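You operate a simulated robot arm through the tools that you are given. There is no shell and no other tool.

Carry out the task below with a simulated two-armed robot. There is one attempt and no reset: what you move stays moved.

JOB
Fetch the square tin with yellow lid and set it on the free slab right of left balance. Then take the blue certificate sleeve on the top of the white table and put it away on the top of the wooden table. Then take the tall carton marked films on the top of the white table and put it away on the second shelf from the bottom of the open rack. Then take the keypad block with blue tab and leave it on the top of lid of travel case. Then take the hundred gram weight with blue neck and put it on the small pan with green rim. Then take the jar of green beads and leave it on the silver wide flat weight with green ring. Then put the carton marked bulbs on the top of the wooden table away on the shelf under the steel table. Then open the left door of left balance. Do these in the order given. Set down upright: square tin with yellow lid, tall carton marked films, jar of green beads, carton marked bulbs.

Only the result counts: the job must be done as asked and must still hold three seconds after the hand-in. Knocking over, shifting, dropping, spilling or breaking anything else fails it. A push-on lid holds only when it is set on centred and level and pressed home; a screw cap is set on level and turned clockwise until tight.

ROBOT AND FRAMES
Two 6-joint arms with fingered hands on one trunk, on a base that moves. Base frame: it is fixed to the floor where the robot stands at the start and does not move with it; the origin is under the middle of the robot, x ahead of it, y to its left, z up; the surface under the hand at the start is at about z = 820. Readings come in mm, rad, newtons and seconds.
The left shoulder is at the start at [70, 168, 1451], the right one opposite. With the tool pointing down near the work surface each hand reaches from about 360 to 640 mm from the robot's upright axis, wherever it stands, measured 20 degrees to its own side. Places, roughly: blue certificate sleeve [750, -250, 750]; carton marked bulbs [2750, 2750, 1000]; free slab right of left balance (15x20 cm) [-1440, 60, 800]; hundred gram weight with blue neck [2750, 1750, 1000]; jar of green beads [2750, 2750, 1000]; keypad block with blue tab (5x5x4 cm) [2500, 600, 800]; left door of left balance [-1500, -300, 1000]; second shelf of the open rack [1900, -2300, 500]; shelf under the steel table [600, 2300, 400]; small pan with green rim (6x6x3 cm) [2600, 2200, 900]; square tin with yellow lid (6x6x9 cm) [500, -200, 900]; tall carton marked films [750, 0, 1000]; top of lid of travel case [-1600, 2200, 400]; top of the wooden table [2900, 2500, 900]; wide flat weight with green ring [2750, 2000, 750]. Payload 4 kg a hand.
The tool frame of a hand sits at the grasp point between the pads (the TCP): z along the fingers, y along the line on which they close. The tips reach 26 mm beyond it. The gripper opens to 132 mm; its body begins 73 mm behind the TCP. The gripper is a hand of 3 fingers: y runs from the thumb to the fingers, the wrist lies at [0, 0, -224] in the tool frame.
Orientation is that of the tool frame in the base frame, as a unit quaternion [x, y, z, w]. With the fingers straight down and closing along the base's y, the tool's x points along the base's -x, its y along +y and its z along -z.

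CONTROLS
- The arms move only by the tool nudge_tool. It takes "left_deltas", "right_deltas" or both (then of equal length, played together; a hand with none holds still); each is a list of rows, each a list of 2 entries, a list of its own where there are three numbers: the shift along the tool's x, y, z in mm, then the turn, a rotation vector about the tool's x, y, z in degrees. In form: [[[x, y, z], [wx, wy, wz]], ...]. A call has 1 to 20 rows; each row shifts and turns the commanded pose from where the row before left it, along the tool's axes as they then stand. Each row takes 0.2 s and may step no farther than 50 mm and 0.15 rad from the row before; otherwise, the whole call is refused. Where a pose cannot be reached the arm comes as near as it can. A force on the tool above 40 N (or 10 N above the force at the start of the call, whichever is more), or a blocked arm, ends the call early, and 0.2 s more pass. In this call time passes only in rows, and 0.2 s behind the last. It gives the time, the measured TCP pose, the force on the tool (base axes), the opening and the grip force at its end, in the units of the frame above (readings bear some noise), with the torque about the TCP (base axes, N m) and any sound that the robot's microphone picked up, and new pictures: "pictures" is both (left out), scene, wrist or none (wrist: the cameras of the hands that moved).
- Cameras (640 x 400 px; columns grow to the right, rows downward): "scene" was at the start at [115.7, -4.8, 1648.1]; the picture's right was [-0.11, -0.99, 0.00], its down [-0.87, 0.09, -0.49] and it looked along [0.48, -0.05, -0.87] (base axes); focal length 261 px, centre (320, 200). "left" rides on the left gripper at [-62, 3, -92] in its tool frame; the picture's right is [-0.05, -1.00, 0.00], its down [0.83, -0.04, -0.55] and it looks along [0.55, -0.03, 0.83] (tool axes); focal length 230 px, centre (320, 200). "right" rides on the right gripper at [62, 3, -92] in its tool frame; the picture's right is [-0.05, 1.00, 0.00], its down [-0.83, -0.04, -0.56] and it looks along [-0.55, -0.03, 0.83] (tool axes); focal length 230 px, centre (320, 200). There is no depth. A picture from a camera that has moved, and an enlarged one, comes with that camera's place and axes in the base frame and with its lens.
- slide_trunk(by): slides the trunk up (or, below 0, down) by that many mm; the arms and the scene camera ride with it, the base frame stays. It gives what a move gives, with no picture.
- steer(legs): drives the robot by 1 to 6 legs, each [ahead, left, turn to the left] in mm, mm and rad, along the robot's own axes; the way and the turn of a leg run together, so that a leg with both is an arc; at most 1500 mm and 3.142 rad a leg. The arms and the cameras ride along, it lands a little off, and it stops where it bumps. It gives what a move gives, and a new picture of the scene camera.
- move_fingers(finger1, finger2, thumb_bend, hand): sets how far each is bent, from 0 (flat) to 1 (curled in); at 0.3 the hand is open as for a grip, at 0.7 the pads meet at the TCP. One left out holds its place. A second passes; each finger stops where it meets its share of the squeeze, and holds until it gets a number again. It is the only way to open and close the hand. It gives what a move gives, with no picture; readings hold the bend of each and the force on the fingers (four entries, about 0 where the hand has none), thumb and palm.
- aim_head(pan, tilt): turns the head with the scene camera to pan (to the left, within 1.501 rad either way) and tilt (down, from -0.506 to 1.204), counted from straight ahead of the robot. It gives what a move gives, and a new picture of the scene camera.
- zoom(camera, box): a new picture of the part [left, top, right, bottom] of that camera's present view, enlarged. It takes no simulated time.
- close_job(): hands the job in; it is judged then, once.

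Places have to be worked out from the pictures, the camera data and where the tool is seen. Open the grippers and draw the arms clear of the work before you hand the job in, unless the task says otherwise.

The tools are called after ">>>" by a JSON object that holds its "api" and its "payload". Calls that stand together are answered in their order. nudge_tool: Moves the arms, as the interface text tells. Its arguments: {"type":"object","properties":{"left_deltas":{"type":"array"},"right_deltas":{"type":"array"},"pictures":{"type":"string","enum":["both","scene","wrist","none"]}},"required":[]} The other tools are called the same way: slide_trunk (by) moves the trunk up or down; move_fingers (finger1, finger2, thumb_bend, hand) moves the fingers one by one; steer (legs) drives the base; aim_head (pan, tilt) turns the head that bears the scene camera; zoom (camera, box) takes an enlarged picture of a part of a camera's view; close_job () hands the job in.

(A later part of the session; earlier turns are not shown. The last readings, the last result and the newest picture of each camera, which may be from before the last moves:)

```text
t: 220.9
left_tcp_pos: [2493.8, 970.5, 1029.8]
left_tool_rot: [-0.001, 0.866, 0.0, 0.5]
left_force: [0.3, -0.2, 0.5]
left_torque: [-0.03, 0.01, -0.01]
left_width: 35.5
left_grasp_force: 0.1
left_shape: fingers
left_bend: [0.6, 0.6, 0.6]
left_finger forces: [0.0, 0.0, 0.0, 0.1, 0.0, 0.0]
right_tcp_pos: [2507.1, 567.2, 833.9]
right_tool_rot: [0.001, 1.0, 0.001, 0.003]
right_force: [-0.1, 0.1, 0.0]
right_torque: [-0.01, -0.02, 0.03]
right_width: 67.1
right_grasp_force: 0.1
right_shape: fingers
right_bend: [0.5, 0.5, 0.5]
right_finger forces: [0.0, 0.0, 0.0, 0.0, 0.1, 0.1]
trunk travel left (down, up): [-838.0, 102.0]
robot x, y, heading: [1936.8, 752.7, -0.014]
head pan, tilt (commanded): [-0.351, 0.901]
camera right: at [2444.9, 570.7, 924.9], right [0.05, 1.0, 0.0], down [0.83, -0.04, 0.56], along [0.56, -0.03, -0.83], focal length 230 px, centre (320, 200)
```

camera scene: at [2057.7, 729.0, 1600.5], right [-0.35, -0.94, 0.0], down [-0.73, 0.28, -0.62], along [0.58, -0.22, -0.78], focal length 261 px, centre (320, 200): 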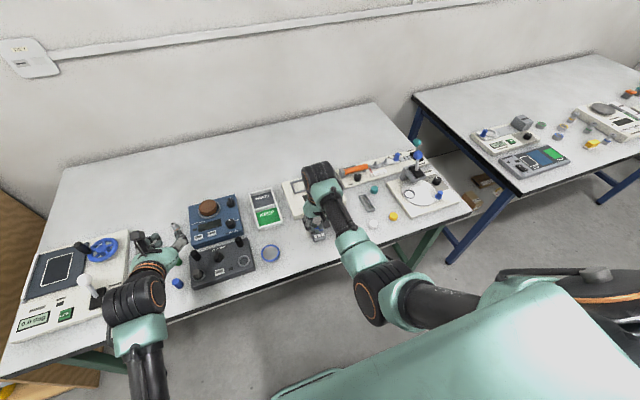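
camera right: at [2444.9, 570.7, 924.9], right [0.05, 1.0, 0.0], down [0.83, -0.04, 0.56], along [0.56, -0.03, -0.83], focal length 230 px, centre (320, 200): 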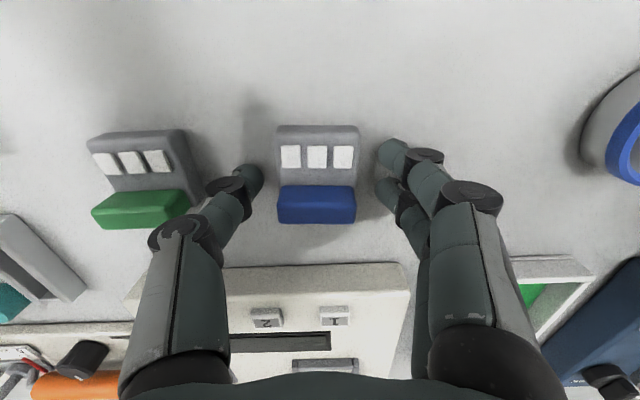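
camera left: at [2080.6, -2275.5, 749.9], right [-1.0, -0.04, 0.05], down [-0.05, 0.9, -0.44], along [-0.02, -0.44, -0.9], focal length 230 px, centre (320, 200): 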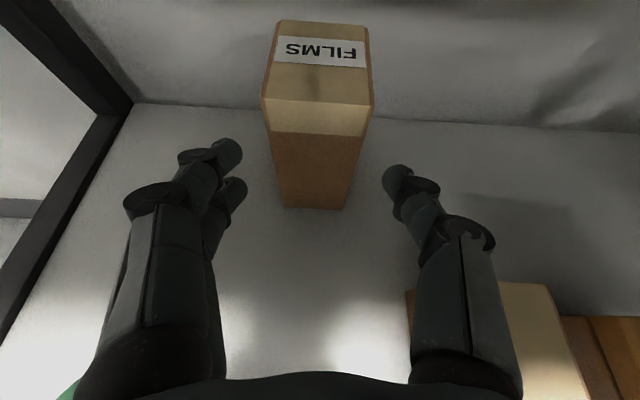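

Well aligned. I keep descending in small steps toward z≈810.

>>> {"api": "nudge_tool", "payload": {"right_deltas": [[[0, 0, 10], [0, 0, 0]], [[0, 0, 6], [0, 0, 0]]], "pictures": "none"}}

>>> {"api": "nudge_tool", "payload": {"right_deltas": [[[0, 0, 4], [0, 0, 0]]], "pictures": "none"}}

>>> {"api": "nudge_tool", "payload": {"right_deltas": [[[0, 0, 4], [0, 0, 0]]], "pictures": "wrist"}}

```text
t: 221.4
left_tcp_pos: [2490.6, 970.6, 1032.5]
left_tool_rot: [-0.001, 0.866, 0.0, 0.5]
left_force: [-0.4, -0.2, 0.2]
left_torque: [0.02, -0.04, 0.02]
left_width: 35.2
left_grasp_force: 0.1
left_shape: fingers
left_bend: [0.6, 0.6, 0.6]
left_finger forces: [0.0, 0.0, 0.1, 0.0, 0.0, 0.1]
right_tcp_pos: [2514.9, 568.0, 832.7]
right_tool_rot: [0.0, 1.0, 0.001, 0.013]
right_force: [-11.5, 0.7, 35.6]
right_torque: [-0.2, 0.75, -0.07]
right_width: 69.1
right_grasp_force: 17.8
right_shape: fingers
right_bend: [0.52, 0.5, 0.5]
right_finger forces: [14.0, 2.0, 0.0, 0.0, 19.5, 0.0]
trunk travel left (down, up): [-838.0, 102.0]
robot x, y, heading: [1937.1, 753.1, -0.009]
head pan, tilt (commanded): [-0.351, 0.901]
stopped in row 2 (right hand): the force on the tool passed its limit at 48 N (the readings are from after the stop); the commanded pose is now the measured one
```

```text
t: 222.0
left_tcp_pos: [2491.6, 970.3, 1031.4]
left_tool_rot: [-0.001, 0.866, 0.0, 0.5]
left_force: [0.3, -0.4, -0.4]
left_torque: [0.01, 0.01, 0.01]
left_width: 35.4
left_grasp_force: 0.0
left_shape: fingers
left_bend: [0.6, 0.6, 0.6]
left_finger forces: [0.0, 0.1, 0.1, 0.0, 0.0, 0.1]
right_tcp_pos: [2520.4, 568.5, 832.9]
right_tool_rot: [0.002, 1.0, 0.001, 0.02]
right_force: [-8.1, 0.4, 26.4]
right_torque: [-0.11, 0.54, -0.04]
right_width: 69.3
right_grasp_force: 13.7
right_shape: fingers
right_bend: [0.52, 0.5, 0.5]
right_finger forces: [12.8, 0.0, 0.1, 0.0, 13.9, 0.0]
trunk travel left (down, up): [-838.0, 102.0]
robot x, y, heading: [1940.4, 753.3, -0.013]
head pan, tilt (commanded): [-0.351, 0.901]
stopped in row 1 (right hand): the force on the tool passed its limit at 49 N (the readings are from after the stop); the commanded pose is now the measured one
```

```text
t: 222.6
left_tcp_pos: [2491.7, 970.1, 1030.8]
left_tool_rot: [-0.001, 0.866, 0.001, 0.5]
left_force: [-0.2, -0.6, 0.0]
left_torque: [-0.01, -0.01, 0.01]
left_width: 35.6
left_grasp_force: 0.1
left_shape: fingers
left_bend: [0.6, 0.6, 0.6]
left_finger forces: [0.0, 0.1, 0.1, 0.1, 0.0, 0.1]
right_tcp_pos: [2525.7, 568.2, 831.8]
right_tool_rot: [0.002, 1.0, 0.002, 0.026]
right_force: [-6.7, 0.9, 23.7]
right_torque: [-0.02, 0.5, -0.05]
right_width: 69.5
right_grasp_force: 11.8
right_shape: fingers
right_bend: [0.52, 0.5, 0.5]
right_finger forces: [12.1, 0.0, 0.0, 0.0, 11.8, 0.0]
trunk travel left (down, up): [-838.0, 102.0]
robot x, y, heading: [1938.3, 754.3, -0.006]
head pan, tilt (commanded): [-0.351, 0.901]
stopped in row 1 (right hand): the force on the tool passed its limit at 42 N (the readings are from after the stop); the commanded pose is now the measured one
camera right: at [2459.1, 572.0, 921.3], right [0.06, 1.0, 0.01], down [0.8, -0.05, 0.6], along [0.6, -0.03, -0.8], focal length 230 px, centre (320, 200)
```

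right: 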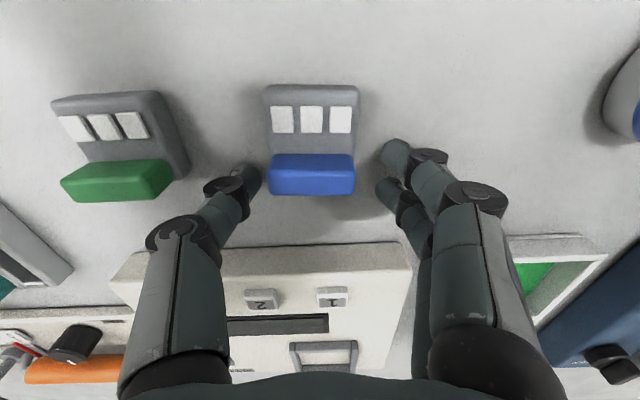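

The fingertips met the table (surface near z 805), and the presses slid the hand forward to x≈2525; the block itself looks unmoved. I lift, straighten the tilt and go back over the block at about x 2499.

>>> {"api": "nudge_tool", "payload": {"right_deltas": [[[0, 0, -20], [0, 3, 0]], [[26, -1, 0], [0, 0, 0]]], "pictures": "both"}}

```text
t: 223.2
left_tcp_pos: [2491.5, 971.0, 1031.7]
left_tool_rot: [-0.001, 0.866, 0.001, 0.5]
left_force: [-0.2, -0.3, 0.4]
left_torque: [-0.01, 0.0, 0.02]
left_width: 35.5
left_grasp_force: 0.0
left_shape: fingers
left_bend: [0.6, 0.6, 0.6]
left_finger forces: [0.1, 0.1, 0.0, 0.0, 0.0, 0.0]
right_tcp_pos: [2496.1, 567.7, 851.2]
right_tool_rot: [0.001, 1.0, 0.0, -0.002]
right_force: [-0.1, 0.2, -0.2]
right_torque: [-0.01, -0.02, 0.01]
right_width: 68.3
right_grasp_force: 0.1
right_shape: fingers
right_bend: [0.5, 0.5, 0.5]
right_finger forces: [0.0, 0.0, 0.0, 0.1, 0.1, 0.1]
trunk travel left (down, up): [-838.0, 102.0]
robot x, y, heading: [1938.0, 750.0, -0.011]
head pan, tilt (commanded): [-0.351, 0.901]
camera scene: at [2054.9, 728.7, 1600.7], right [-0.35, -0.94, 0.0], down [-0.73, 0.28, -0.62], along [0.58, -0.22, -0.78], focal length 261 px, centre (320, 200)
camera right: at [2434.4, 570.4, 942.5], right [0.05, 1.0, 0.0], down [0.83, -0.05, 0.55], along [0.55, -0.03, -0.83], focal length 230 px, centre (320, 200)
```

scene: 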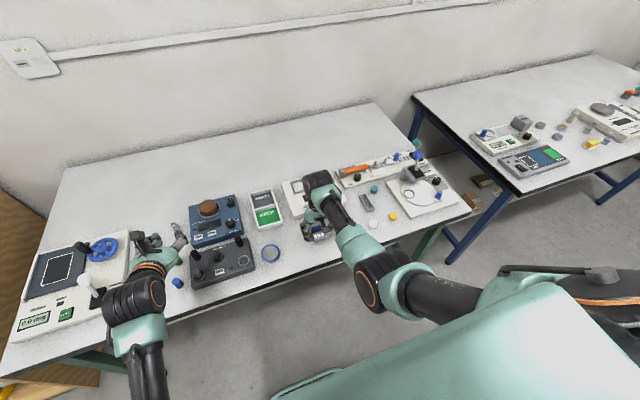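
right: 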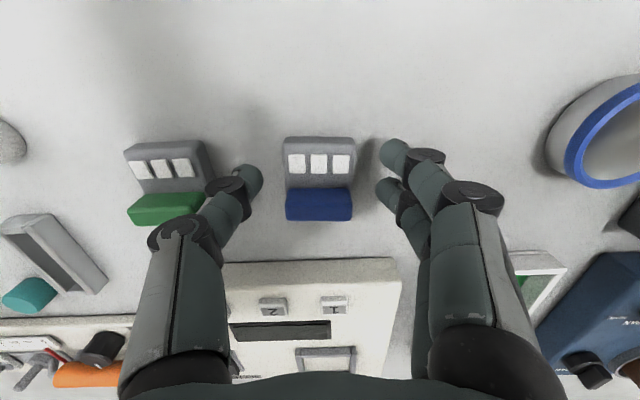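

The block spans about x 2478–2525. I shift 5 mm forward, lower to z≈836 and close the hand.

>>> {"api": "nudge_tool", "payload": {"right_deltas": [[[-5, 0, 8], [0, 0, 0]], [[0, 0, 6], [0, 0, 0]]], "pictures": "none"}}

>>> {"api": "move_fingers", "payload": {"hand": "right", "finger1": 0.7, "finger2": 0.7, "thumb_bend": 0.7}}

>>> {"api": "zoom", "payload": {"camera": "right", "box": [160, 80, 480, 280]}}

```text
t: 223.8
left_tcp_pos: [2492.5, 969.9, 1030.3]
left_tool_rot: [-0.001, 0.867, 0.001, 0.499]
left_force: [0.4, 0.8, -0.9]
left_torque: [0.06, -0.01, -0.01]
left_width: 35.3
left_grasp_force: 0.0
left_shape: fingers
left_bend: [0.6, 0.6, 0.6]
left_finger forces: [0.1, 0.1, 0.0, 0.0, 0.0, 0.0]
right_tcp_pos: [2501.9, 566.7, 836.8]
right_tool_rot: [0.001, 1.0, 0.001, -0.004]
right_force: [-0.2, 0.0, -0.4]
right_torque: [-0.01, 0.02, 0.0]
right_width: 67.9
right_grasp_force: 0.1
right_shape: fingers
right_bend: [0.5, 0.5, 0.5]
right_finger forces: [0.1, 0.0, 0.0, 0.1, 0.1, 0.0]
trunk travel left (down, up): [-838.0, 102.0]
robot x, y, heading: [1939.1, 755.0, -0.007]
head pan, tilt (commanded): [-0.351, 0.901]
```

```text
t: 224.8
left_tcp_pos: [2493.7, 970.3, 1031.0]
left_tool_rot: [-0.001, 0.867, 0.0, 0.499]
left_force: [0.0, -0.6, 0.4]
left_torque: [-0.01, 0.01, 0.01]
left_width: 35.5
left_grasp_force: 0.1
left_shape: fingers
left_bend: [0.6, 0.6, 0.6]
left_finger forces: [0.0, 0.0, 0.1, 0.0, 0.0, 0.0]
right_tcp_pos: [2502.6, 567.3, 836.3]
right_tool_rot: [0.0, 1.0, 0.002, -0.005]
right_force: [0.2, -0.2, -0.8]
right_torque: [0.0, 0.02, 0.02]
right_width: 42.3
right_grasp_force: 17.0
right_shape: fingers
right_bend: [0.59, 0.6, 0.62]
right_finger forces: [8.6, 8.2, 0.0, 0.1, 16.8, 0.1]
trunk travel left (down, up): [-838.0, 102.0]
robot x, y, heading: [1933.9, 752.3, -0.011]
head pan, tilt (commanded): [-0.351, 0.901]
```

```text
2.00 times, centred on (320, 180) of right
camera zoom: at [2441.4, 570.1, 928.0], right [0.05, 1.0, 0.0], down [0.83, -0.05, 0.55], along [0.55, -0.03, -0.84], focal length 460 px, centre (320, 240)
```

zoom: 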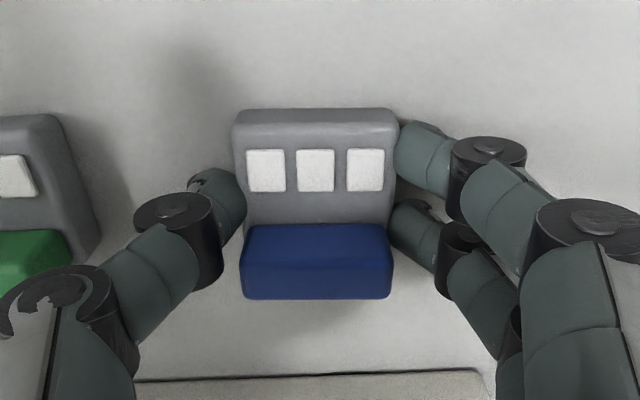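

Gripped now (42 mm wide, 17 N). I lift it and check.

>>> {"api": "nudge_tool", "payload": {"right_deltas": [[[0, 0, -10], [0, 0, 0]], [[0, 0, -30], [0, 0, 0]], [[0, 0, -40], [0, 0, 0]], [[0, 0, -40], [0, 0, 0]], [[0, 0, -30], [0, 0, 0]]], "pictures": "both"}}

```text
t: 225.9
left_tcp_pos: [2494.2, 970.2, 1031.1]
left_tool_rot: [-0.001, 0.867, 0.001, 0.499]
left_force: [0.2, 0.6, -0.2]
left_torque: [0.02, 0.02, -0.03]
left_width: 35.5
left_grasp_force: 0.2
left_shape: fingers
left_bend: [0.6, 0.6, 0.6]
left_finger forces: [0.0, 0.0, 0.0, 0.0, 0.1, 0.0]
right_tcp_pos: [2505.1, 567.9, 984.6]
right_tool_rot: [0.0, 1.0, 0.001, -0.004]
right_force: [0.5, 0.5, -0.7]
right_torque: [0.02, 0.05, -0.01]
right_width: 42.3
right_grasp_force: 16.8
right_shape: fingers
right_bend: [0.59, 0.6, 0.62]
right_finger forces: [8.6, 8.2, 0.1, 0.1, 16.8, 0.1]
trunk travel left (down, up): [-838.0, 102.0]
robot x, y, heading: [1937.8, 750.7, -0.007]
head pan, tilt (commanded): [-0.351, 0.901]
camera scene: at [2058.2, 728.8, 1600.5], right [-0.35, -0.94, 0.0], down [-0.73, 0.28, -0.62], along [0.58, -0.22, -0.78], focal length 261 px, centre (320, 200)
camera right: at [2444.2, 570.3, 1077.2], right [0.05, 1.0, 0.0], down [0.84, -0.05, 0.55], along [0.55, -0.03, -0.84], focal length 230 px, centre (320, 200)
```

scene: 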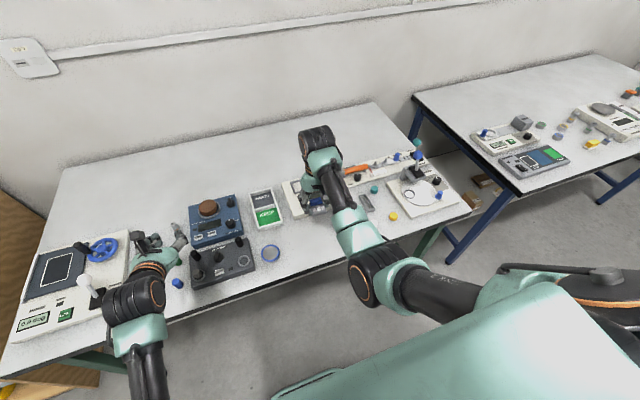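
right: 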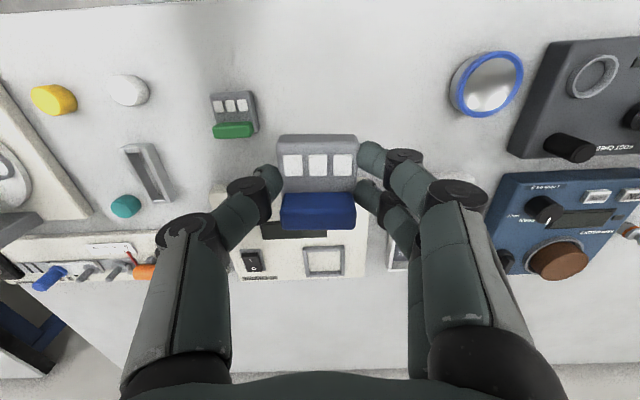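

The keypad block is securely held. I drive back through the corridor to the open floor near [-400, 1000] and turn to look for the travel case.

>>> {"api": "steer", "payload": {"legs": [[-440, 0, 0.008], [0, 250, 0], [-1000, 0, 0], [-900, 0, 0], [0, 0, 2.3]]}}

>>> {"api": "aim_head", "payload": {"pan": 0.1, "tilt": 0.45}}

```text
t: 244.7
left_tcp_pos: [-950.5, 1286.7, 1030.3]
left_tool_rot: [0.791, -0.353, -0.456, -0.203]
left_force: [-0.2, -0.3, -1.0]
left_torque: [0.03, 0.04, 0.03]
left_width: 35.4
left_grasp_force: 0.1
left_shape: fingers
left_bend: [0.6, 0.6, 0.6]
left_finger forces: [0.1, 0.1, 0.0, 0.0, 0.0, 0.0]
right_tcp_pos: [-657.2, 1563.1, 985.7]
right_tool_rot: [0.912, -0.41, 0.003, 0.004]
right_force: [0.1, -0.5, 0.1]
right_torque: [0.02, 0.03, -0.02]
right_width: 42.1
right_grasp_force: 16.8
right_shape: fingers
right_bend: [0.59, 0.6, 0.62]
right_finger forces: [8.5, 8.1, 0.0, 0.0, 16.6, 0.0]
trunk travel left (down, up): [-838.0, 102.0]
robot x, y, heading: [-416.8, 1013.6, 2.289]
head pan, tilt (commanded): [-0.351, 0.901]
camera scene: at [-478.1, 1125.7, 1600.5], right [0.93, 0.36, 0.0], down [0.28, -0.73, -0.62], along [-0.22, 0.58, -0.78], focal length 261 px, centre (320, 200)
```

scene: 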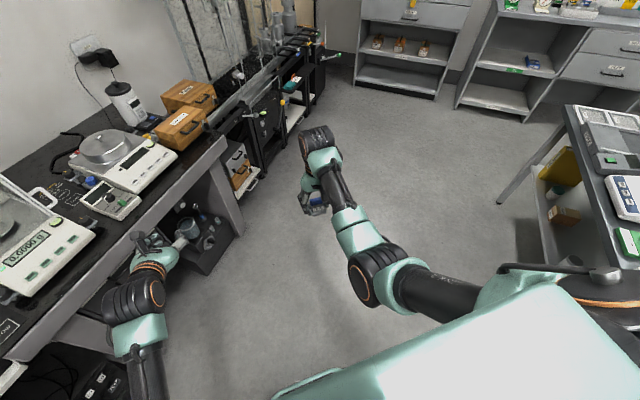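

```text
t: 245.6
left_tcp_pos: [-950.0, 1286.2, 1030.4]
left_tool_rot: [0.791, -0.353, -0.456, -0.204]
left_force: [0.1, 0.7, -0.5]
left_torque: [0.02, 0.01, -0.01]
left_width: 35.7
left_grasp_force: 0.1
left_shape: fingers
left_bend: [0.6, 0.6, 0.6]
left_finger forces: [0.1, 0.1, 0.0, 0.0, 0.0, 0.1]
right_tcp_pos: [-657.7, 1563.7, 984.4]
right_tool_rot: [0.912, -0.41, 0.004, 0.003]
right_force: [0.2, 0.1, -0.5]
right_torque: [0.0, -0.03, -0.02]
right_width: 42.0
right_grasp_force: 16.4
right_shape: fingers
right_bend: [0.59, 0.6, 0.62]
right_finger forces: [8.4, 8.1, 0.0, 0.0, 16.5, 0.0]
trunk travel left (down, up): [-838.0, 102.0]
robot x, y, heading: [-417.2, 1012.2, 2.291]
head pan, tilt (commanded): [0.099, 0.45]
camera scene: at [-518.0, 1118.0, 1638.8], right [0.68, 0.73, 0.0], down [0.32, -0.3, -0.9], along [-0.66, 0.61, -0.44], focal length 261 px, centre (320, 200)
```

scene: 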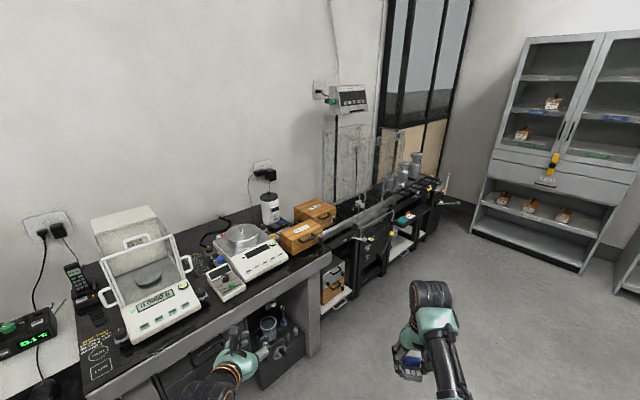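

The travel case should be near pixel (327, 260), among the low shelving past the bench. I zoom in there.

>>> {"api": "zoom", "payload": {"camera": "scene", "box": [290, 190, 450, 310]}}

```text
3.33 times, centred on (370, 250) of scene
camera zoom: at [-518.0, 1118.0, 1638.8], right [0.68, 0.73, 0.0], down [0.32, -0.3, -0.9], along [-0.66, 0.61, -0.44], focal length 871 px, centre (153, 33)
```

zoom: 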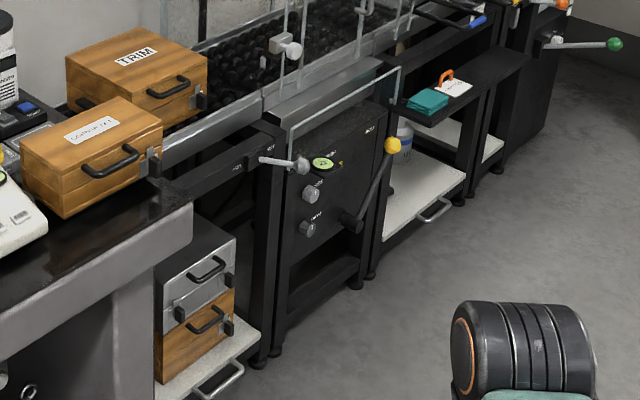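

The silver case stands on a low shelf next to the bench end, its lid around [-1560, 2195, 400], with a dark beam above it. I move to face it squarely from a distance and look again with a lower camera.

>>> {"api": "steer", "payload": {"legs": [[0, 0, 0.85], [0, -1130, 0]]}}

>>> {"api": "slide_trunk", "payload": {"by": -400}}

>>> {"api": "aim_head", "payload": {"pan": 0.0, "tilt": 0.5}}

```text
t: 253.6
left_tcp_pos: [-964.3, 1938.8, 1028.9]
left_tool_rot: [0.866, 0.001, -0.499, 0.001]
left_force: [0.3, -0.1, -0.3]
left_torque: [0.0, -0.04, 0.0]
left_width: 35.4
left_grasp_force: 0.1
left_shape: fingers
left_bend: [0.6, 0.6, 0.6]
left_finger forces: [0.1, 0.0, 0.0, 0.0, 0.1, 0.0]
right_tcp_pos: [-975.7, 2342.4, 984.4]
right_tool_rot: [1.0, -0.001, 0.004, 0.001]
right_force: [0.5, 0.9, -0.6]
right_torque: [0.02, 0.05, -0.01]
right_width: 41.8
right_grasp_force: 16.7
right_shape: fingers
right_bend: [0.59, 0.6, 0.62]
right_finger forces: [8.5, 8.1, 0.1, 0.1, 16.5, 0.1]
trunk travel left (down, up): [-838.0, 102.0]
robot x, y, heading: [-406.9, 2158.0, 3.13]
head pan, tilt (commanded): [0.099, 0.45]
camera scene: at [-548.9, 2150.4, 1638.8], right [-0.09, 1.0, 0.0], down [0.43, 0.04, -0.9], along [-0.9, -0.08, -0.44], focal length 261 px, centre (320, 200)
```

scene: 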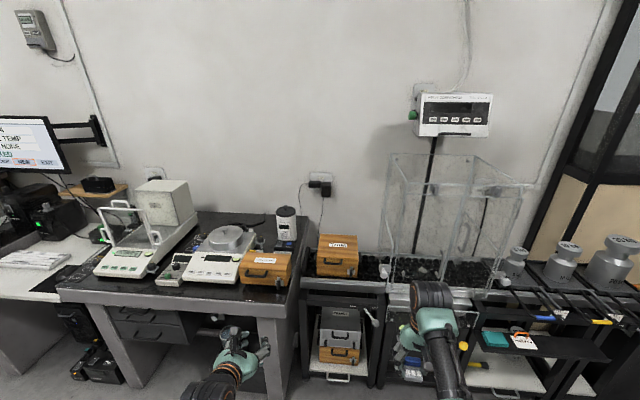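

```text
t: 257.4
left_tcp_pos: [-963.5, 1940.0, 630.8]
left_tool_rot: [0.867, 0.0, -0.499, 0.0]
left_force: [0.3, -0.2, 0.0]
left_torque: [0.0, -0.02, -0.04]
left_width: 35.5
left_grasp_force: 0.0
left_shape: fingers
left_bend: [0.6, 0.6, 0.6]
left_finger forces: [0.1, 0.0, 0.0, 0.1, 0.0, 0.1]
right_tcp_pos: [-974.8, 2343.6, 584.0]
right_tool_rot: [1.0, 0.0, 0.005, 0.001]
right_force: [0.3, 0.8, -1.2]
right_torque: [-0.01, 0.01, 0.04]
right_width: 42.2
right_grasp_force: 16.7
right_shape: fingers
right_bend: [0.59, 0.6, 0.62]
right_finger forces: [8.5, 8.1, 0.0, 0.0, 16.5, 0.0]
trunk travel left (down, up): [-438.0, 502.0]
robot x, y, heading: [-409.3, 2155.3, 3.129]
head pan, tilt (commanded): [0.099, 0.45]
```

```text
t: 258.1
left_tcp_pos: [-964.1, 1939.7, 630.0]
left_tool_rot: [0.867, 0.001, -0.498, 0.001]
left_force: [-0.4, 0.5, 0.0]
left_torque: [-0.01, 0.02, -0.01]
left_width: 35.6
left_grasp_force: 0.2
left_shape: fingers
left_bend: [0.6, 0.6, 0.6]
left_finger forces: [0.1, 0.0, 0.0, 0.0, 0.0, 0.0]
right_tcp_pos: [-975.9, 2342.9, 585.0]
right_tool_rot: [1.0, 0.0, 0.004, 0.002]
right_force: [0.1, 0.1, -0.7]
right_torque: [0.0, 0.0, 0.02]
right_width: 42.1
right_grasp_force: 16.0
right_shape: fingers
right_bend: [0.59, 0.6, 0.62]
right_finger forces: [8.5, 8.1, 0.1, 0.0, 16.5, 0.0]
trunk travel left (down, up): [-438.0, 502.0]
robot x, y, heading: [-411.1, 2154.7, 3.135]
head pan, tilt (commanded): [0.0, 0.499]
camera scene: at [-548.3, 2160.1, 1234.4], right [0.01, 1.0, 0.0], down [0.48, 0.0, -0.88], along [-0.88, 0.01, -0.48], focal length 261 px, centre (320, 200)
```

scene: 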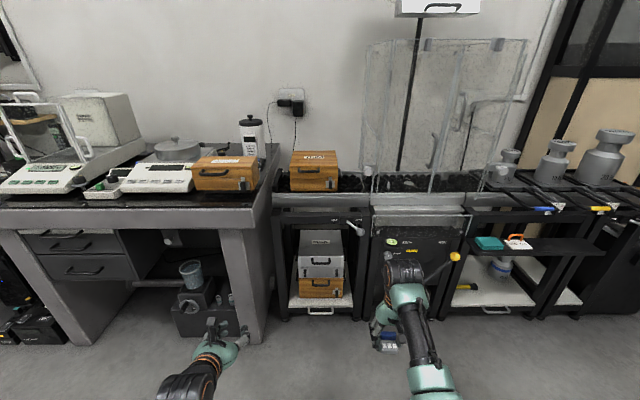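

>>> {"api": "zoom", "payload": {"camera": "scene", "box": [250, 170, 410, 330]}}

```text
2.50 times, centred on (330, 250) of scene
camera zoom: at [-548.3, 2160.1, 1234.4], right [0.01, 1.0, 0.0], down [0.48, 0.0, -0.88], along [-0.88, 0.01, -0.48], focal length 653 px, centre (295, 75)
```

zoom: 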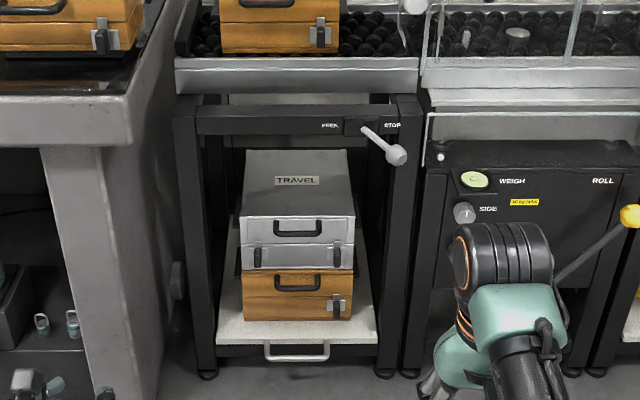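

The case lid ("TRAVEL") is at about z 412, x −1500…−1716, y 2067…2285, below a front crossbar whose underside is at z≈619. The hand must go in tilted, so I pitch the right hand 45° forward and bring the left hand back to a compact tool-down pose.

>>> {"api": "nudge_tool", "payload": {"right_deltas": [[[0, 0, 0], [0, -7.5, 0]], [[0, 0, 0], [0, -7.5, 0]], [[0, 0, 0], [0, -7.5, 0]], [[0, 0, 0], [0, -7.5, 0]], [[0, 0, 0], [0, -7.5, 0]], [[0, 0, 0], [0, -7.5, 0]], [[0, 0, 0], [0, 0, 0]], [[0, 0, 0], [0, 0, 0]], [[0, 0, 0], [0, 0, 0]], [[0, 0, 0], [0, 0, 0]], [[0, 0, 0], [0, 0, 0]], [[0, 0, 0], [0, 0, 0]]], "left_deltas": [[[0, 0, 0], [0, 7.5, 0]], [[0, 0, 0], [0, 7.5, 0]], [[0, 0, 0], [0, 7.5, 0]], [[0, 0, 0], [0, 7.5, 0]], [[0, 0, 0], [0, 7.5, 0]], [[0, 0, 0], [0, 7.5, 0]], [[0, 0, 0], [0, 7.5, 0]], [[0, 0, 0], [0, 7.5, 0]], [[38, 0, 28], [0, 0, 0]], [[38, 0, 28], [0, 0, 0]], [[38, 0, 28], [0, 0, 0]], [[38, 0, 28], [0, 0, 0]]], "pictures": "both"}}

```text
t: 260.7
left_tcp_pos: [-819.4, 1941.0, 506.1]
left_tool_rot: [1.0, 0.001, 0.0, 0.0]
left_force: [0.1, -0.1, -0.4]
left_torque: [-0.01, -0.01, 0.02]
left_width: 35.7
left_grasp_force: 0.1
left_shape: fingers
left_bend: [0.6, 0.6, 0.6]
left_finger forces: [0.0, 0.1, 0.1, 0.0, 0.0, 0.0]
left hand out of reach, approached as far as the arm can: row 8
right_tcp_pos: [-974.7, 2349.6, 583.6]
right_tool_rot: [0.925, 0.001, -0.379, -0.006]
right_force: [-1.0, 0.8, -0.3]
right_torque: [-0.01, -0.02, 0.01]
right_width: 41.9
right_grasp_force: 17.3
right_shape: fingers
right_bend: [0.59, 0.6, 0.62]
right_finger forces: [8.5, 8.2, 0.0, 0.1, 16.7, 0.0]
trunk travel left (down, up): [-438.0, 502.0]
robot x, y, heading: [-406.9, 2156.5, 3.131]
head pan, tilt (commanded): [0.0, 0.499]
camera scene: at [-547.7, 2160.1, 1234.5], right [0.01, 1.0, 0.0], down [0.48, 0.0, -0.88], along [-0.88, 0.01, -0.48], focal length 261 px, centre (320, 200)
camera right: at [-866.8, 2344.8, 606.4], right [-0.04, -1.0, 0.03], down [-0.2, 0.03, 0.98], along [-0.98, 0.03, -0.2], focal length 230 px, centre (320, 200)
camera left: at [-881.5, 1937.9, 598.6], right [-0.05, 1.0, 0.0], down [0.83, 0.04, 0.56], along [0.55, 0.03, -0.83], focal length 230 px, centre (320, 200)
```

scene: 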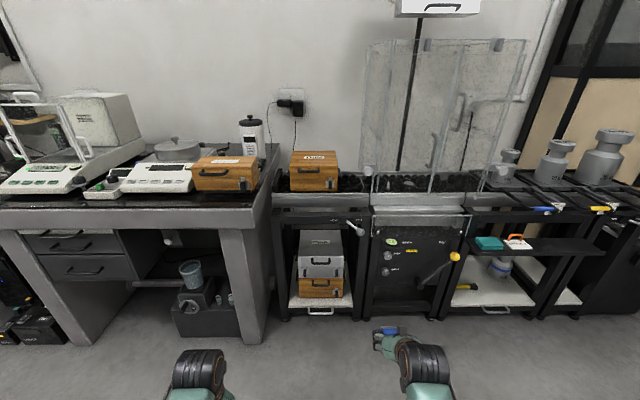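
right: 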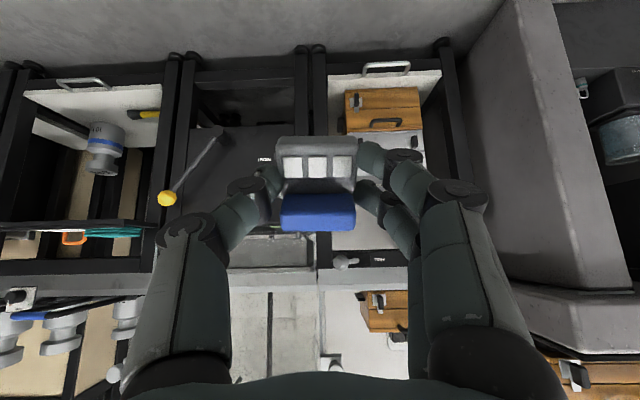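
left: 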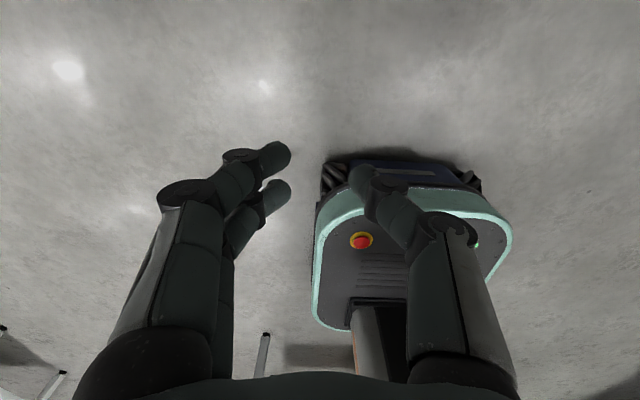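

The right hand holds the block pitched 45°, and its camera sees the case. I swing the left hand further out and back to keep it off the bench, then line up and lower.

>>> {"api": "nudge_tool", "payload": {"left_deltas": [[[22, 43, 0], [0, 0, 0]], [[22, 43, 0], [0, 0, 0]], [[22, 43, 0], [0, 0, 0]], [[22, 43, 0], [0, 0, 0]], [[22, 43, 0], [0, 0, 0]]], "pictures": "none"}}

>>> {"api": "slide_trunk", "payload": {"by": -85}}

>>> {"api": "steer", "payload": {"legs": [[0, 190, 0.01], [260, 0, 0]]}}

>>> {"api": "zoom", "payload": {"camera": "right", "box": [0, 0, 640, 400]}}

```text
t: 261.9
left_tcp_pos: [-706.0, 1727.4, 506.6]
left_tool_rot: [1.0, 0.001, 0.001, -0.001]
left_force: [0.2, -0.4, -0.3]
left_torque: [0.01, 0.01, -0.02]
left_width: 35.6
left_grasp_force: 0.1
left_shape: fingers
left_bend: [0.6, 0.6, 0.6]
left_finger forces: [0.0, 0.0, 0.1, 0.0, 0.0, 0.1]
right_tcp_pos: [-975.4, 2348.0, 583.9]
right_tool_rot: [0.926, 0.001, -0.378, -0.005]
right_force: [-0.2, 0.0, -1.4]
right_torque: [-0.03, 0.0, -0.01]
right_width: 41.9
right_grasp_force: 16.2
right_shape: fingers
right_bend: [0.59, 0.6, 0.62]
right_finger forces: [8.5, 8.2, 0.0, 0.0, 16.7, 0.0]
trunk travel left (down, up): [-438.0, 502.0]
robot x, y, heading: [-409.7, 2156.1, 3.134]
head pan, tilt (commanded): [0.0, 0.499]
```

```text
t: 263.1
left_tcp_pos: [-707.7, 1725.8, 421.8]
left_tool_rot: [1.0, 0.001, 0.0, -0.001]
left_force: [0.0, -0.2, 0.2]
left_torque: [-0.01, 0.02, -0.02]
left_width: 35.4
left_grasp_force: 0.0
left_shape: fingers
left_bend: [0.6, 0.6, 0.6]
left_finger forces: [0.0, 0.0, 0.0, 0.0, 0.1, 0.0]
right_tcp_pos: [-975.5, 2348.9, 497.8]
right_tool_rot: [0.926, 0.001, -0.378, -0.006]
right_force: [0.6, -0.7, -0.3]
right_torque: [-0.01, 0.0, -0.03]
right_width: 42.3
right_grasp_force: 16.5
right_shape: fingers
right_bend: [0.59, 0.6, 0.62]
right_finger forces: [8.5, 8.3, 0.0, 0.0, 16.8, 0.0]
trunk travel left (down, up): [-353.0, 587.0]
robot x, y, heading: [-408.4, 2160.1, 3.135]
head pan, tilt (commanded): [0.0, 0.499]
```

```text
t: 266.1
left_tcp_pos: [-960.7, 1531.0, 421.8]
left_tool_rot: [1.0, 0.01, 0.001, 0.001]
left_force: [-0.4, -0.2, -0.3]
left_torque: [-0.02, -0.02, -0.01]
left_width: 35.4
left_grasp_force: 0.1
left_shape: fingers
left_bend: [0.6, 0.6, 0.6]
left_finger forces: [0.0, 0.0, 0.0, 0.0, 0.0, 0.0]
right_tcp_pos: [-1236.6, 2150.0, 498.2]
right_tool_rot: [0.925, 0.009, -0.379, -0.002]
right_force: [0.8, 0.0, -0.5]
right_torque: [0.0, -0.02, 0.01]
right_width: 41.7
right_grasp_force: 16.2
right_shape: fingers
right_bend: [0.59, 0.6, 0.62]
right_finger forces: [8.6, 8.2, 0.1, 0.0, 16.7, 0.1]
trunk travel left (down, up): [-353.0, 587.0]
robot x, y, heading: [-663.5, 1968.5, -3.131]
head pan, tilt (commanded): [0.0, 0.499]
camera scene: at [-808.2, 1968.1, 1149.3], right [-0.01, 1.0, 0.0], down [0.48, 0.0, -0.88], along [-0.88, -0.01, -0.48], focal length 261 px, centre (320, 200)
```

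scene: 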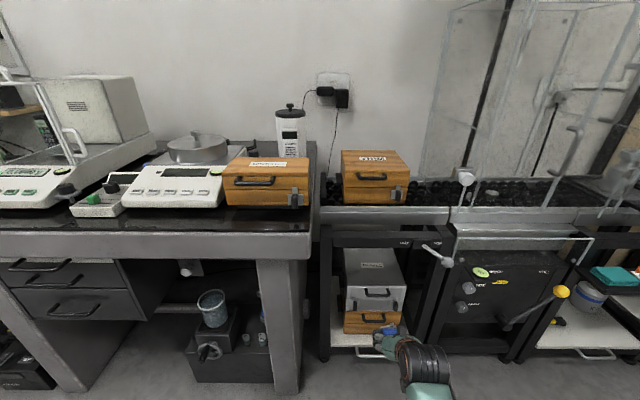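

```text
1.00 times, centred on (320, 200) of right (not enlarged: the box is as wide or as high as the picture)
camera zoom: at [-1129.6, 2147.6, 520.7], right [-0.02, -1.0, 0.03], down [-0.2, 0.03, 0.98], along [-0.98, 0.02, -0.2], focal length 230 px, centre (320, 200)
```

zoom: 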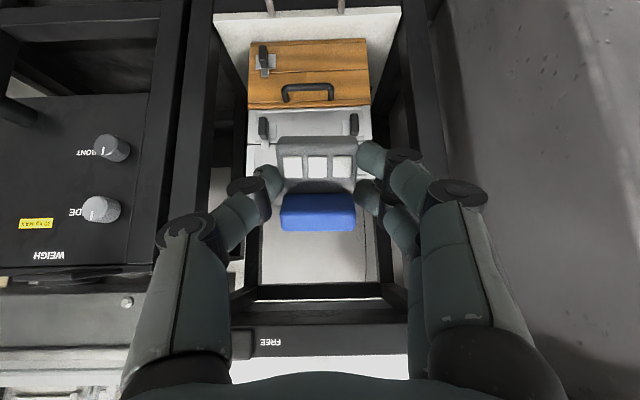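

Everything lines up: the hand needs to go in low under the crossbar. I lower to TCP z≈455 and drive 150 mm closer.

>>> {"api": "slide_trunk", "payload": {"by": -42}}

>>> {"api": "steer", "payload": {"legs": [[150, 0, -0.01]]}}

>>> {"api": "aim_head", "payload": {"pan": -0.3, "tilt": 0.75}}

>>> {"api": "zoom", "payload": {"camera": "right", "box": [0, 0, 640, 400]}}

```text
t: 266.9
left_tcp_pos: [-959.9, 1532.1, 378.6]
left_tool_rot: [1.0, 0.01, 0.001, 0.0]
left_force: [-0.2, -0.4, 0.6]
left_torque: [0.0, 0.0, 0.02]
left_width: 35.2
left_grasp_force: 0.1
left_shape: fingers
left_bend: [0.6, 0.6, 0.6]
left_finger forces: [0.0, 0.1, 0.0, 0.1, 0.1, 0.1]
right_tcp_pos: [-1237.4, 2150.9, 457.6]
right_tool_rot: [0.925, 0.009, -0.379, -0.003]
right_force: [0.6, 0.2, 0.1]
right_torque: [0.0, -0.04, -0.01]
right_width: 41.8
right_grasp_force: 16.7
right_shape: fingers
right_bend: [0.59, 0.6, 0.62]
right_finger forces: [8.5, 8.2, 0.1, 0.0, 16.8, 0.0]
trunk travel left (down, up): [-311.0, 629.0]
robot x, y, heading: [-663.7, 1966.9, -3.138]
head pan, tilt (commanded): [0.0, 0.499]
```

```text
t: 268.3
left_tcp_pos: [-1113.3, 1533.6, 379.4]
left_tool_rot: [1.0, 0.005, 0.003, -0.001]
left_force: [1.0, -0.5, -0.9]
left_torque: [0.01, 0.01, 0.03]
left_width: 35.4
left_grasp_force: 0.0
left_shape: fingers
left_bend: [0.6, 0.6, 0.6]
left_finger forces: [0.0, 0.0, 0.1, 0.0, 0.0, 0.0]
right_tcp_pos: [-1386.0, 2154.7, 456.1]
right_tool_rot: [0.925, 0.005, -0.379, -0.005]
right_force: [-0.2, 0.2, -1.2]
right_torque: [0.01, -0.01, 0.04]
right_width: 41.7
right_grasp_force: 17.0
right_shape: fingers
right_bend: [0.59, 0.6, 0.62]
right_finger forces: [8.5, 8.3, 0.0, 0.1, 16.6, 0.0]
trunk travel left (down, up): [-311.0, 629.0]
robot x, y, heading: [-814.4, 1963.1, 3.14]
head pan, tilt (commanded): [0.0, 0.499]
camera scene: at [-957.6, 1968.8, 1107.3], right [0.0, 1.0, 0.0], down [0.48, 0.0, -0.88], along [-0.88, 0.0, -0.48], focal length 261 px, centre (320, 200)
```

scene: 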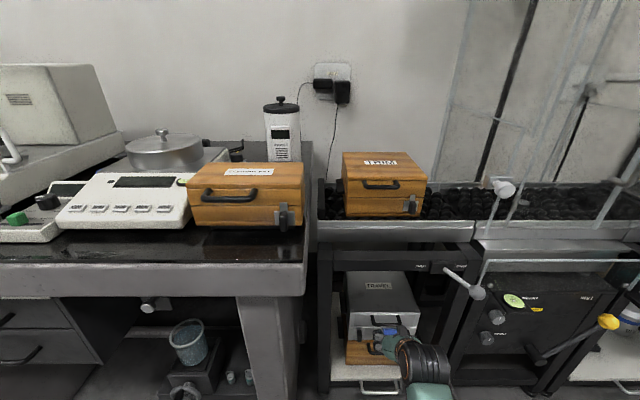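

```text
t: 269.1
left_tcp_pos: [-1113.4, 1533.7, 379.0]
left_tool_rot: [1.0, 0.004, 0.001, 0.001]
left_force: [0.5, 0.0, 0.4]
left_torque: [0.02, 0.0, 0.01]
left_width: 35.4
left_grasp_force: 0.0
left_shape: fingers
left_bend: [0.6, 0.6, 0.6]
left_finger forces: [0.0, 0.1, 0.0, 0.0, 0.0, 0.1]
right_tcp_pos: [-1385.4, 2155.4, 457.8]
right_tool_rot: [0.925, 0.004, -0.38, -0.006]
right_force: [0.4, -0.4, -0.5]
right_torque: [-0.02, 0.06, 0.0]
right_width: 41.9
right_grasp_force: 16.3
right_shape: fingers
right_bend: [0.59, 0.6, 0.62]
right_finger forces: [8.5, 8.2, 0.1, 0.0, 16.8, 0.1]
trunk travel left (down, up): [-311.0, 629.0]
robot x, y, heading: [-814.5, 1961.5, 3.136]
head pan, tilt (commanded): [-0.3, 0.75]
camera scene: at [-945.1, 1993.2, 1085.5], right [0.3, 0.96, 0.0], down [0.65, -0.2, -0.73], along [-0.7, 0.22, -0.68], focal length 261 px, centre (320, 200)
```

scene: 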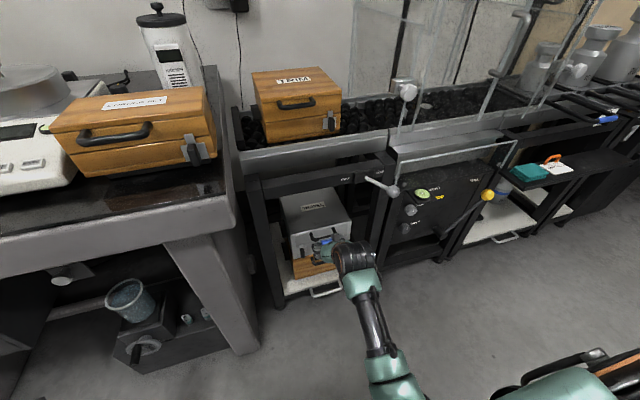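

```text
1.00 times, centred on (320, 200) of right (not enlarged: the box is as wide or as high as the picture)
camera zoom: at [-1277.1, 2152.1, 478.9], right [-0.03, -1.0, 0.02], down [-0.2, 0.03, 0.98], along [-0.98, 0.03, -0.2], focal length 230 px, centre (320, 200)
```

zoom: 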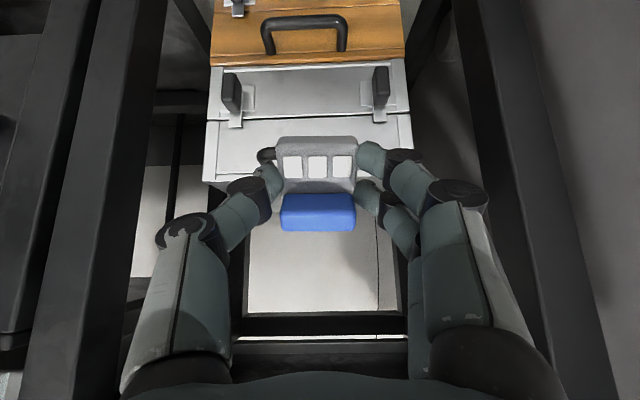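

The lid's front edge is at x≈−1500 and the block is lined up over its middle. I lower 8 mm more and move straight in over the lid, under the crossbar.

>>> {"api": "slide_trunk", "payload": {"by": -8}}

>>> {"api": "nudge_tool", "payload": {"right_deltas": [[[-27, -2, 27], [0, 0, 0]], [[-27, 0, 27], [0, 0, 0]], [[-27, 0, 27], [0, 0, 0]]], "pictures": "both"}}

```text
t: 269.7
left_tcp_pos: [-1113.4, 1533.1, 371.2]
left_tool_rot: [1.0, 0.004, 0.0, 0.001]
left_force: [0.7, 0.5, 0.2]
left_torque: [0.02, 0.0, 0.0]
left_width: 35.1
left_grasp_force: 0.0
left_shape: fingers
left_bend: [0.6, 0.6, 0.6]
left_finger forces: [0.1, 0.0, 0.0, 0.0, 0.0, 0.1]
right_tcp_pos: [-1385.4, 2156.1, 448.8]
right_tool_rot: [0.925, 0.005, -0.379, -0.006]
right_force: [-0.3, -0.1, -0.4]
right_torque: [0.0, -0.01, -0.02]
right_width: 41.8
right_grasp_force: 16.9
right_shape: fingers
right_bend: [0.59, 0.6, 0.62]
right_finger forces: [8.6, 8.2, 0.0, 0.0, 16.6, 0.1]
trunk travel left (down, up): [-303.0, 637.0]
robot x, y, heading: [-816.5, 1969.4, 3.143]
head pan, tilt (commanded): [-0.3, 0.75]
```

```text
t: 270.5
left_tcp_pos: [-1113.4, 1533.3, 371.2]
left_tool_rot: [1.0, 0.005, 0.001, 0.0]
left_force: [-0.4, -0.2, 0.0]
left_torque: [-0.03, 0.0, 0.0]
left_width: 35.6
left_grasp_force: 0.0
left_shape: fingers
left_bend: [0.6, 0.6, 0.6]
left_finger forces: [0.1, 0.0, 0.0, 0.0, 0.0, 0.1]
right_tcp_pos: [-1502.3, 2157.0, 448.3]
right_tool_rot: [0.925, 0.005, -0.381, -0.004]
right_force: [0.6, 0.9, 3.2]
right_torque: [0.09, 0.01, -0.01]
right_width: 41.6
right_grasp_force: 17.3
right_shape: fingers
right_bend: [0.6, 0.6, 0.63]
right_finger forces: [9.2, 8.3, 0.1, 0.0, 17.5, 0.1]
trunk travel left (down, up): [-303.0, 637.0]
robot x, y, heading: [-817.2, 1961.5, 3.139]
head pan, tilt (commanded): [-0.3, 0.75]
camera scene: at [-944.8, 1993.1, 1077.5], right [0.3, 0.95, 0.0], down [0.65, -0.2, -0.73], along [-0.7, 0.22, -0.68], focal length 261 px, centre (320, 200)
camera right: at [-1393.7, 2154.0, 470.7], right [-0.03, -1.0, 0.02], down [-0.2, 0.03, 0.98], along [-0.98, 0.03, -0.2], focal length 230 px, centre (320, 200)
```

scene: 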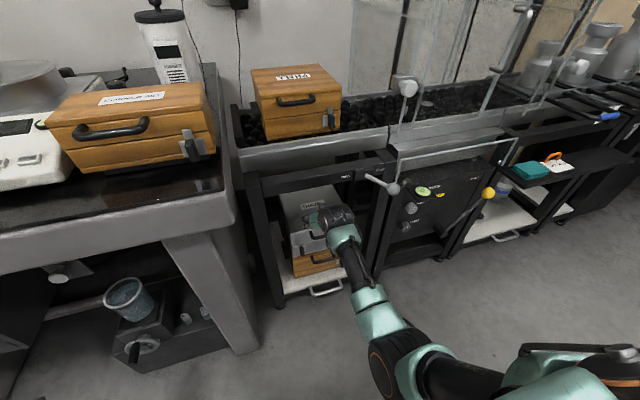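
right: 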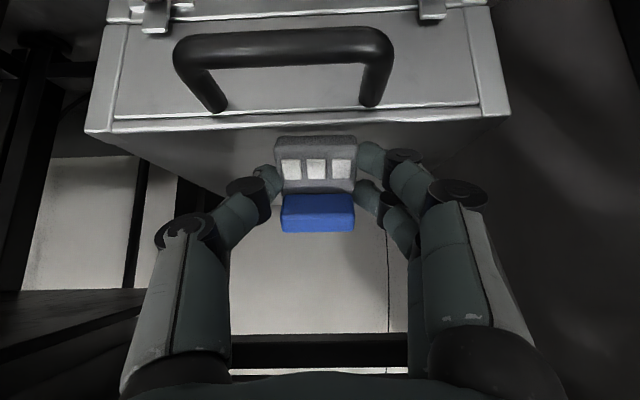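

There is a light touch (3 N): the block's low edge is just brushing the lid's edge. I rise 6 mm and go 38 mm further in.

>>> {"api": "nudge_tool", "payload": {"right_deltas": [[[-4.5, 0, -4.5], [0, 0, 0]], [[-14, 0, 14], [0, 0, 0]], [[-14, 0, 14], [0, 0, 0]]], "pictures": "both"}}

```text
t: 271.3
left_tcp_pos: [-1114.2, 1534.1, 370.6]
left_tool_rot: [1.0, 0.005, 0.002, -0.001]
left_force: [0.3, -0.4, -0.2]
left_torque: [0.0, 0.03, 0.0]
left_width: 35.1
left_grasp_force: 0.0
left_shape: fingers
left_bend: [0.6, 0.6, 0.6]
left_finger forces: [0.0, 0.0, 0.0, 0.0, 0.1, 0.0]
right_tcp_pos: [-1541.4, 2156.1, 453.1]
right_tool_rot: [0.925, 0.004, -0.379, -0.005]
right_force: [-0.3, -1.2, -0.3]
right_torque: [-0.01, 0.03, -0.03]
right_width: 41.6
right_grasp_force: 17.5
right_shape: fingers
right_bend: [0.6, 0.6, 0.62]
right_finger forces: [9.1, 8.2, 0.0, 0.0, 17.4, 0.0]
trunk travel left (down, up): [-303.0, 637.0]
robot x, y, heading: [-814.1, 1966.2, 3.141]
head pan, tilt (commanded): [-0.3, 0.75]
camera scene: at [-945.3, 1993.3, 1077.4], right [0.3, 0.95, 0.0], down [0.65, -0.2, -0.73], along [-0.7, 0.22, -0.68], focal length 261 px, centre (320, 200)
camera right: at [-1431.4, 2152.6, 475.3], right [-0.03, -1.0, 0.02], down [-0.2, 0.03, 0.98], along [-0.98, 0.03, -0.2], focal length 230 px, centre (320, 200)
```

scene: 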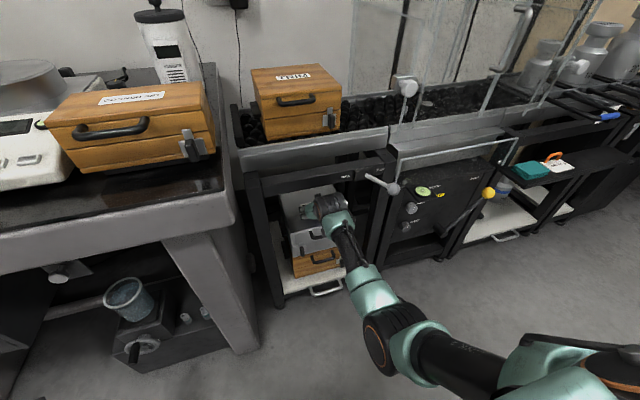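
right: 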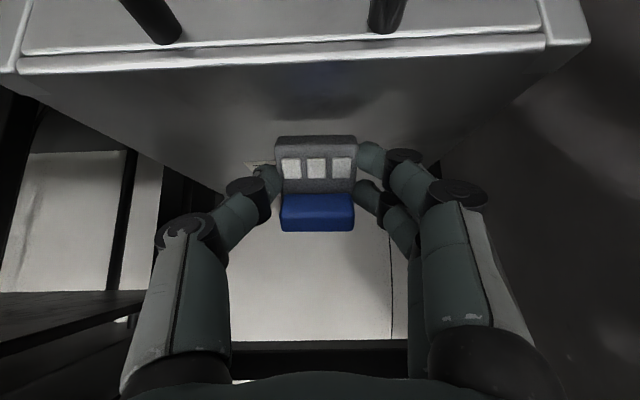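

The block is now 45 mm inside the lid's edge. I lower gently until it touches.

>>> {"api": "nudge_tool", "payload": {"right_deltas": [[[2.8, 0, 2.8], [0, 0, 0]]], "pictures": "none"}}

>>> {"api": "nudge_tool", "payload": {"right_deltas": [[[2.1, 0, 2.1], [0, 0, 0]]], "pictures": "none"}}

>>> {"api": "nudge_tool", "payload": {"right_deltas": [[[2.1, 0, 2.1], [0, 0, 0]]], "pictures": "none"}}

```text
t: 271.7
left_tcp_pos: [-1113.7, 1533.5, 371.4]
left_tool_rot: [1.0, 0.004, 0.001, 0.0]
left_force: [-0.7, 0.7, -0.8]
left_torque: [0.0, 0.03, 0.01]
left_width: 35.3
left_grasp_force: 0.0
left_shape: fingers
left_bend: [0.6, 0.6, 0.6]
left_finger forces: [0.1, 0.0, 0.1, 0.1, 0.0, 0.0]
right_tcp_pos: [-1538.6, 2155.4, 449.4]
right_tool_rot: [0.925, 0.005, -0.379, -0.005]
right_force: [0.2, 0.1, -0.3]
right_torque: [0.02, 0.03, 0.0]
right_width: 41.9
right_grasp_force: 16.6
right_shape: fingers
right_bend: [0.6, 0.6, 0.62]
right_finger forces: [9.1, 8.2, 0.0, 0.0, 17.3, 0.1]
trunk travel left (down, up): [-303.0, 637.0]
robot x, y, heading: [-816.9, 1962.9, 3.139]
head pan, tilt (commanded): [-0.3, 0.75]
```

```text
t: 272.1
left_tcp_pos: [-1114.2, 1534.6, 372.3]
left_tool_rot: [1.0, 0.005, 0.001, 0.001]
left_force: [-0.3, 1.0, 0.2]
left_torque: [0.02, 0.0, 0.0]
left_width: 35.4
left_grasp_force: 0.0
left_shape: fingers
left_bend: [0.6, 0.6, 0.6]
left_finger forces: [0.0, 0.0, 0.1, 0.0, 0.0, 0.1]
right_tcp_pos: [-1538.7, 2155.7, 449.3]
right_tool_rot: [0.925, 0.005, -0.381, -0.004]
right_force: [-0.1, 0.2, 5.5]
right_torque: [0.12, 0.04, -0.01]
right_width: 41.8
right_grasp_force: 17.2
right_shape: fingers
right_bend: [0.6, 0.6, 0.63]
right_finger forces: [8.9, 8.6, 0.0, 0.0, 17.5, 0.1]
trunk travel left (down, up): [-303.0, 637.0]
robot x, y, heading: [-817.3, 1967.4, 3.142]
head pan, tilt (commanded): [-0.3, 0.75]
```

```text
t: 272.5
left_tcp_pos: [-1112.9, 1535.6, 371.2]
left_tool_rot: [1.0, 0.004, 0.0, 0.0]
left_force: [-0.9, 0.2, 0.2]
left_torque: [-0.03, 0.02, 0.0]
left_width: 35.1
left_grasp_force: 0.0
left_shape: fingers
left_bend: [0.6, 0.6, 0.6]
left_finger forces: [0.0, 0.1, 0.0, 0.1, 0.1, 0.0]
right_tcp_pos: [-1539.8, 2155.5, 447.1]
right_tool_rot: [0.924, 0.005, -0.383, -0.005]
right_force: [-0.4, -0.4, 11.6]
right_torque: [0.14, 0.06, 0.01]
right_width: 41.7
right_grasp_force: 18.1
right_shape: fingers
right_bend: [0.61, 0.6, 0.63]
right_finger forces: [9.6, 8.8, 0.0, 0.0, 18.3, 0.0]
trunk travel left (down, up): [-303.0, 637.0]
robot x, y, heading: [-814.7, 1963.6, 3.135]
head pan, tilt (commanded): [-0.3, 0.75]
```

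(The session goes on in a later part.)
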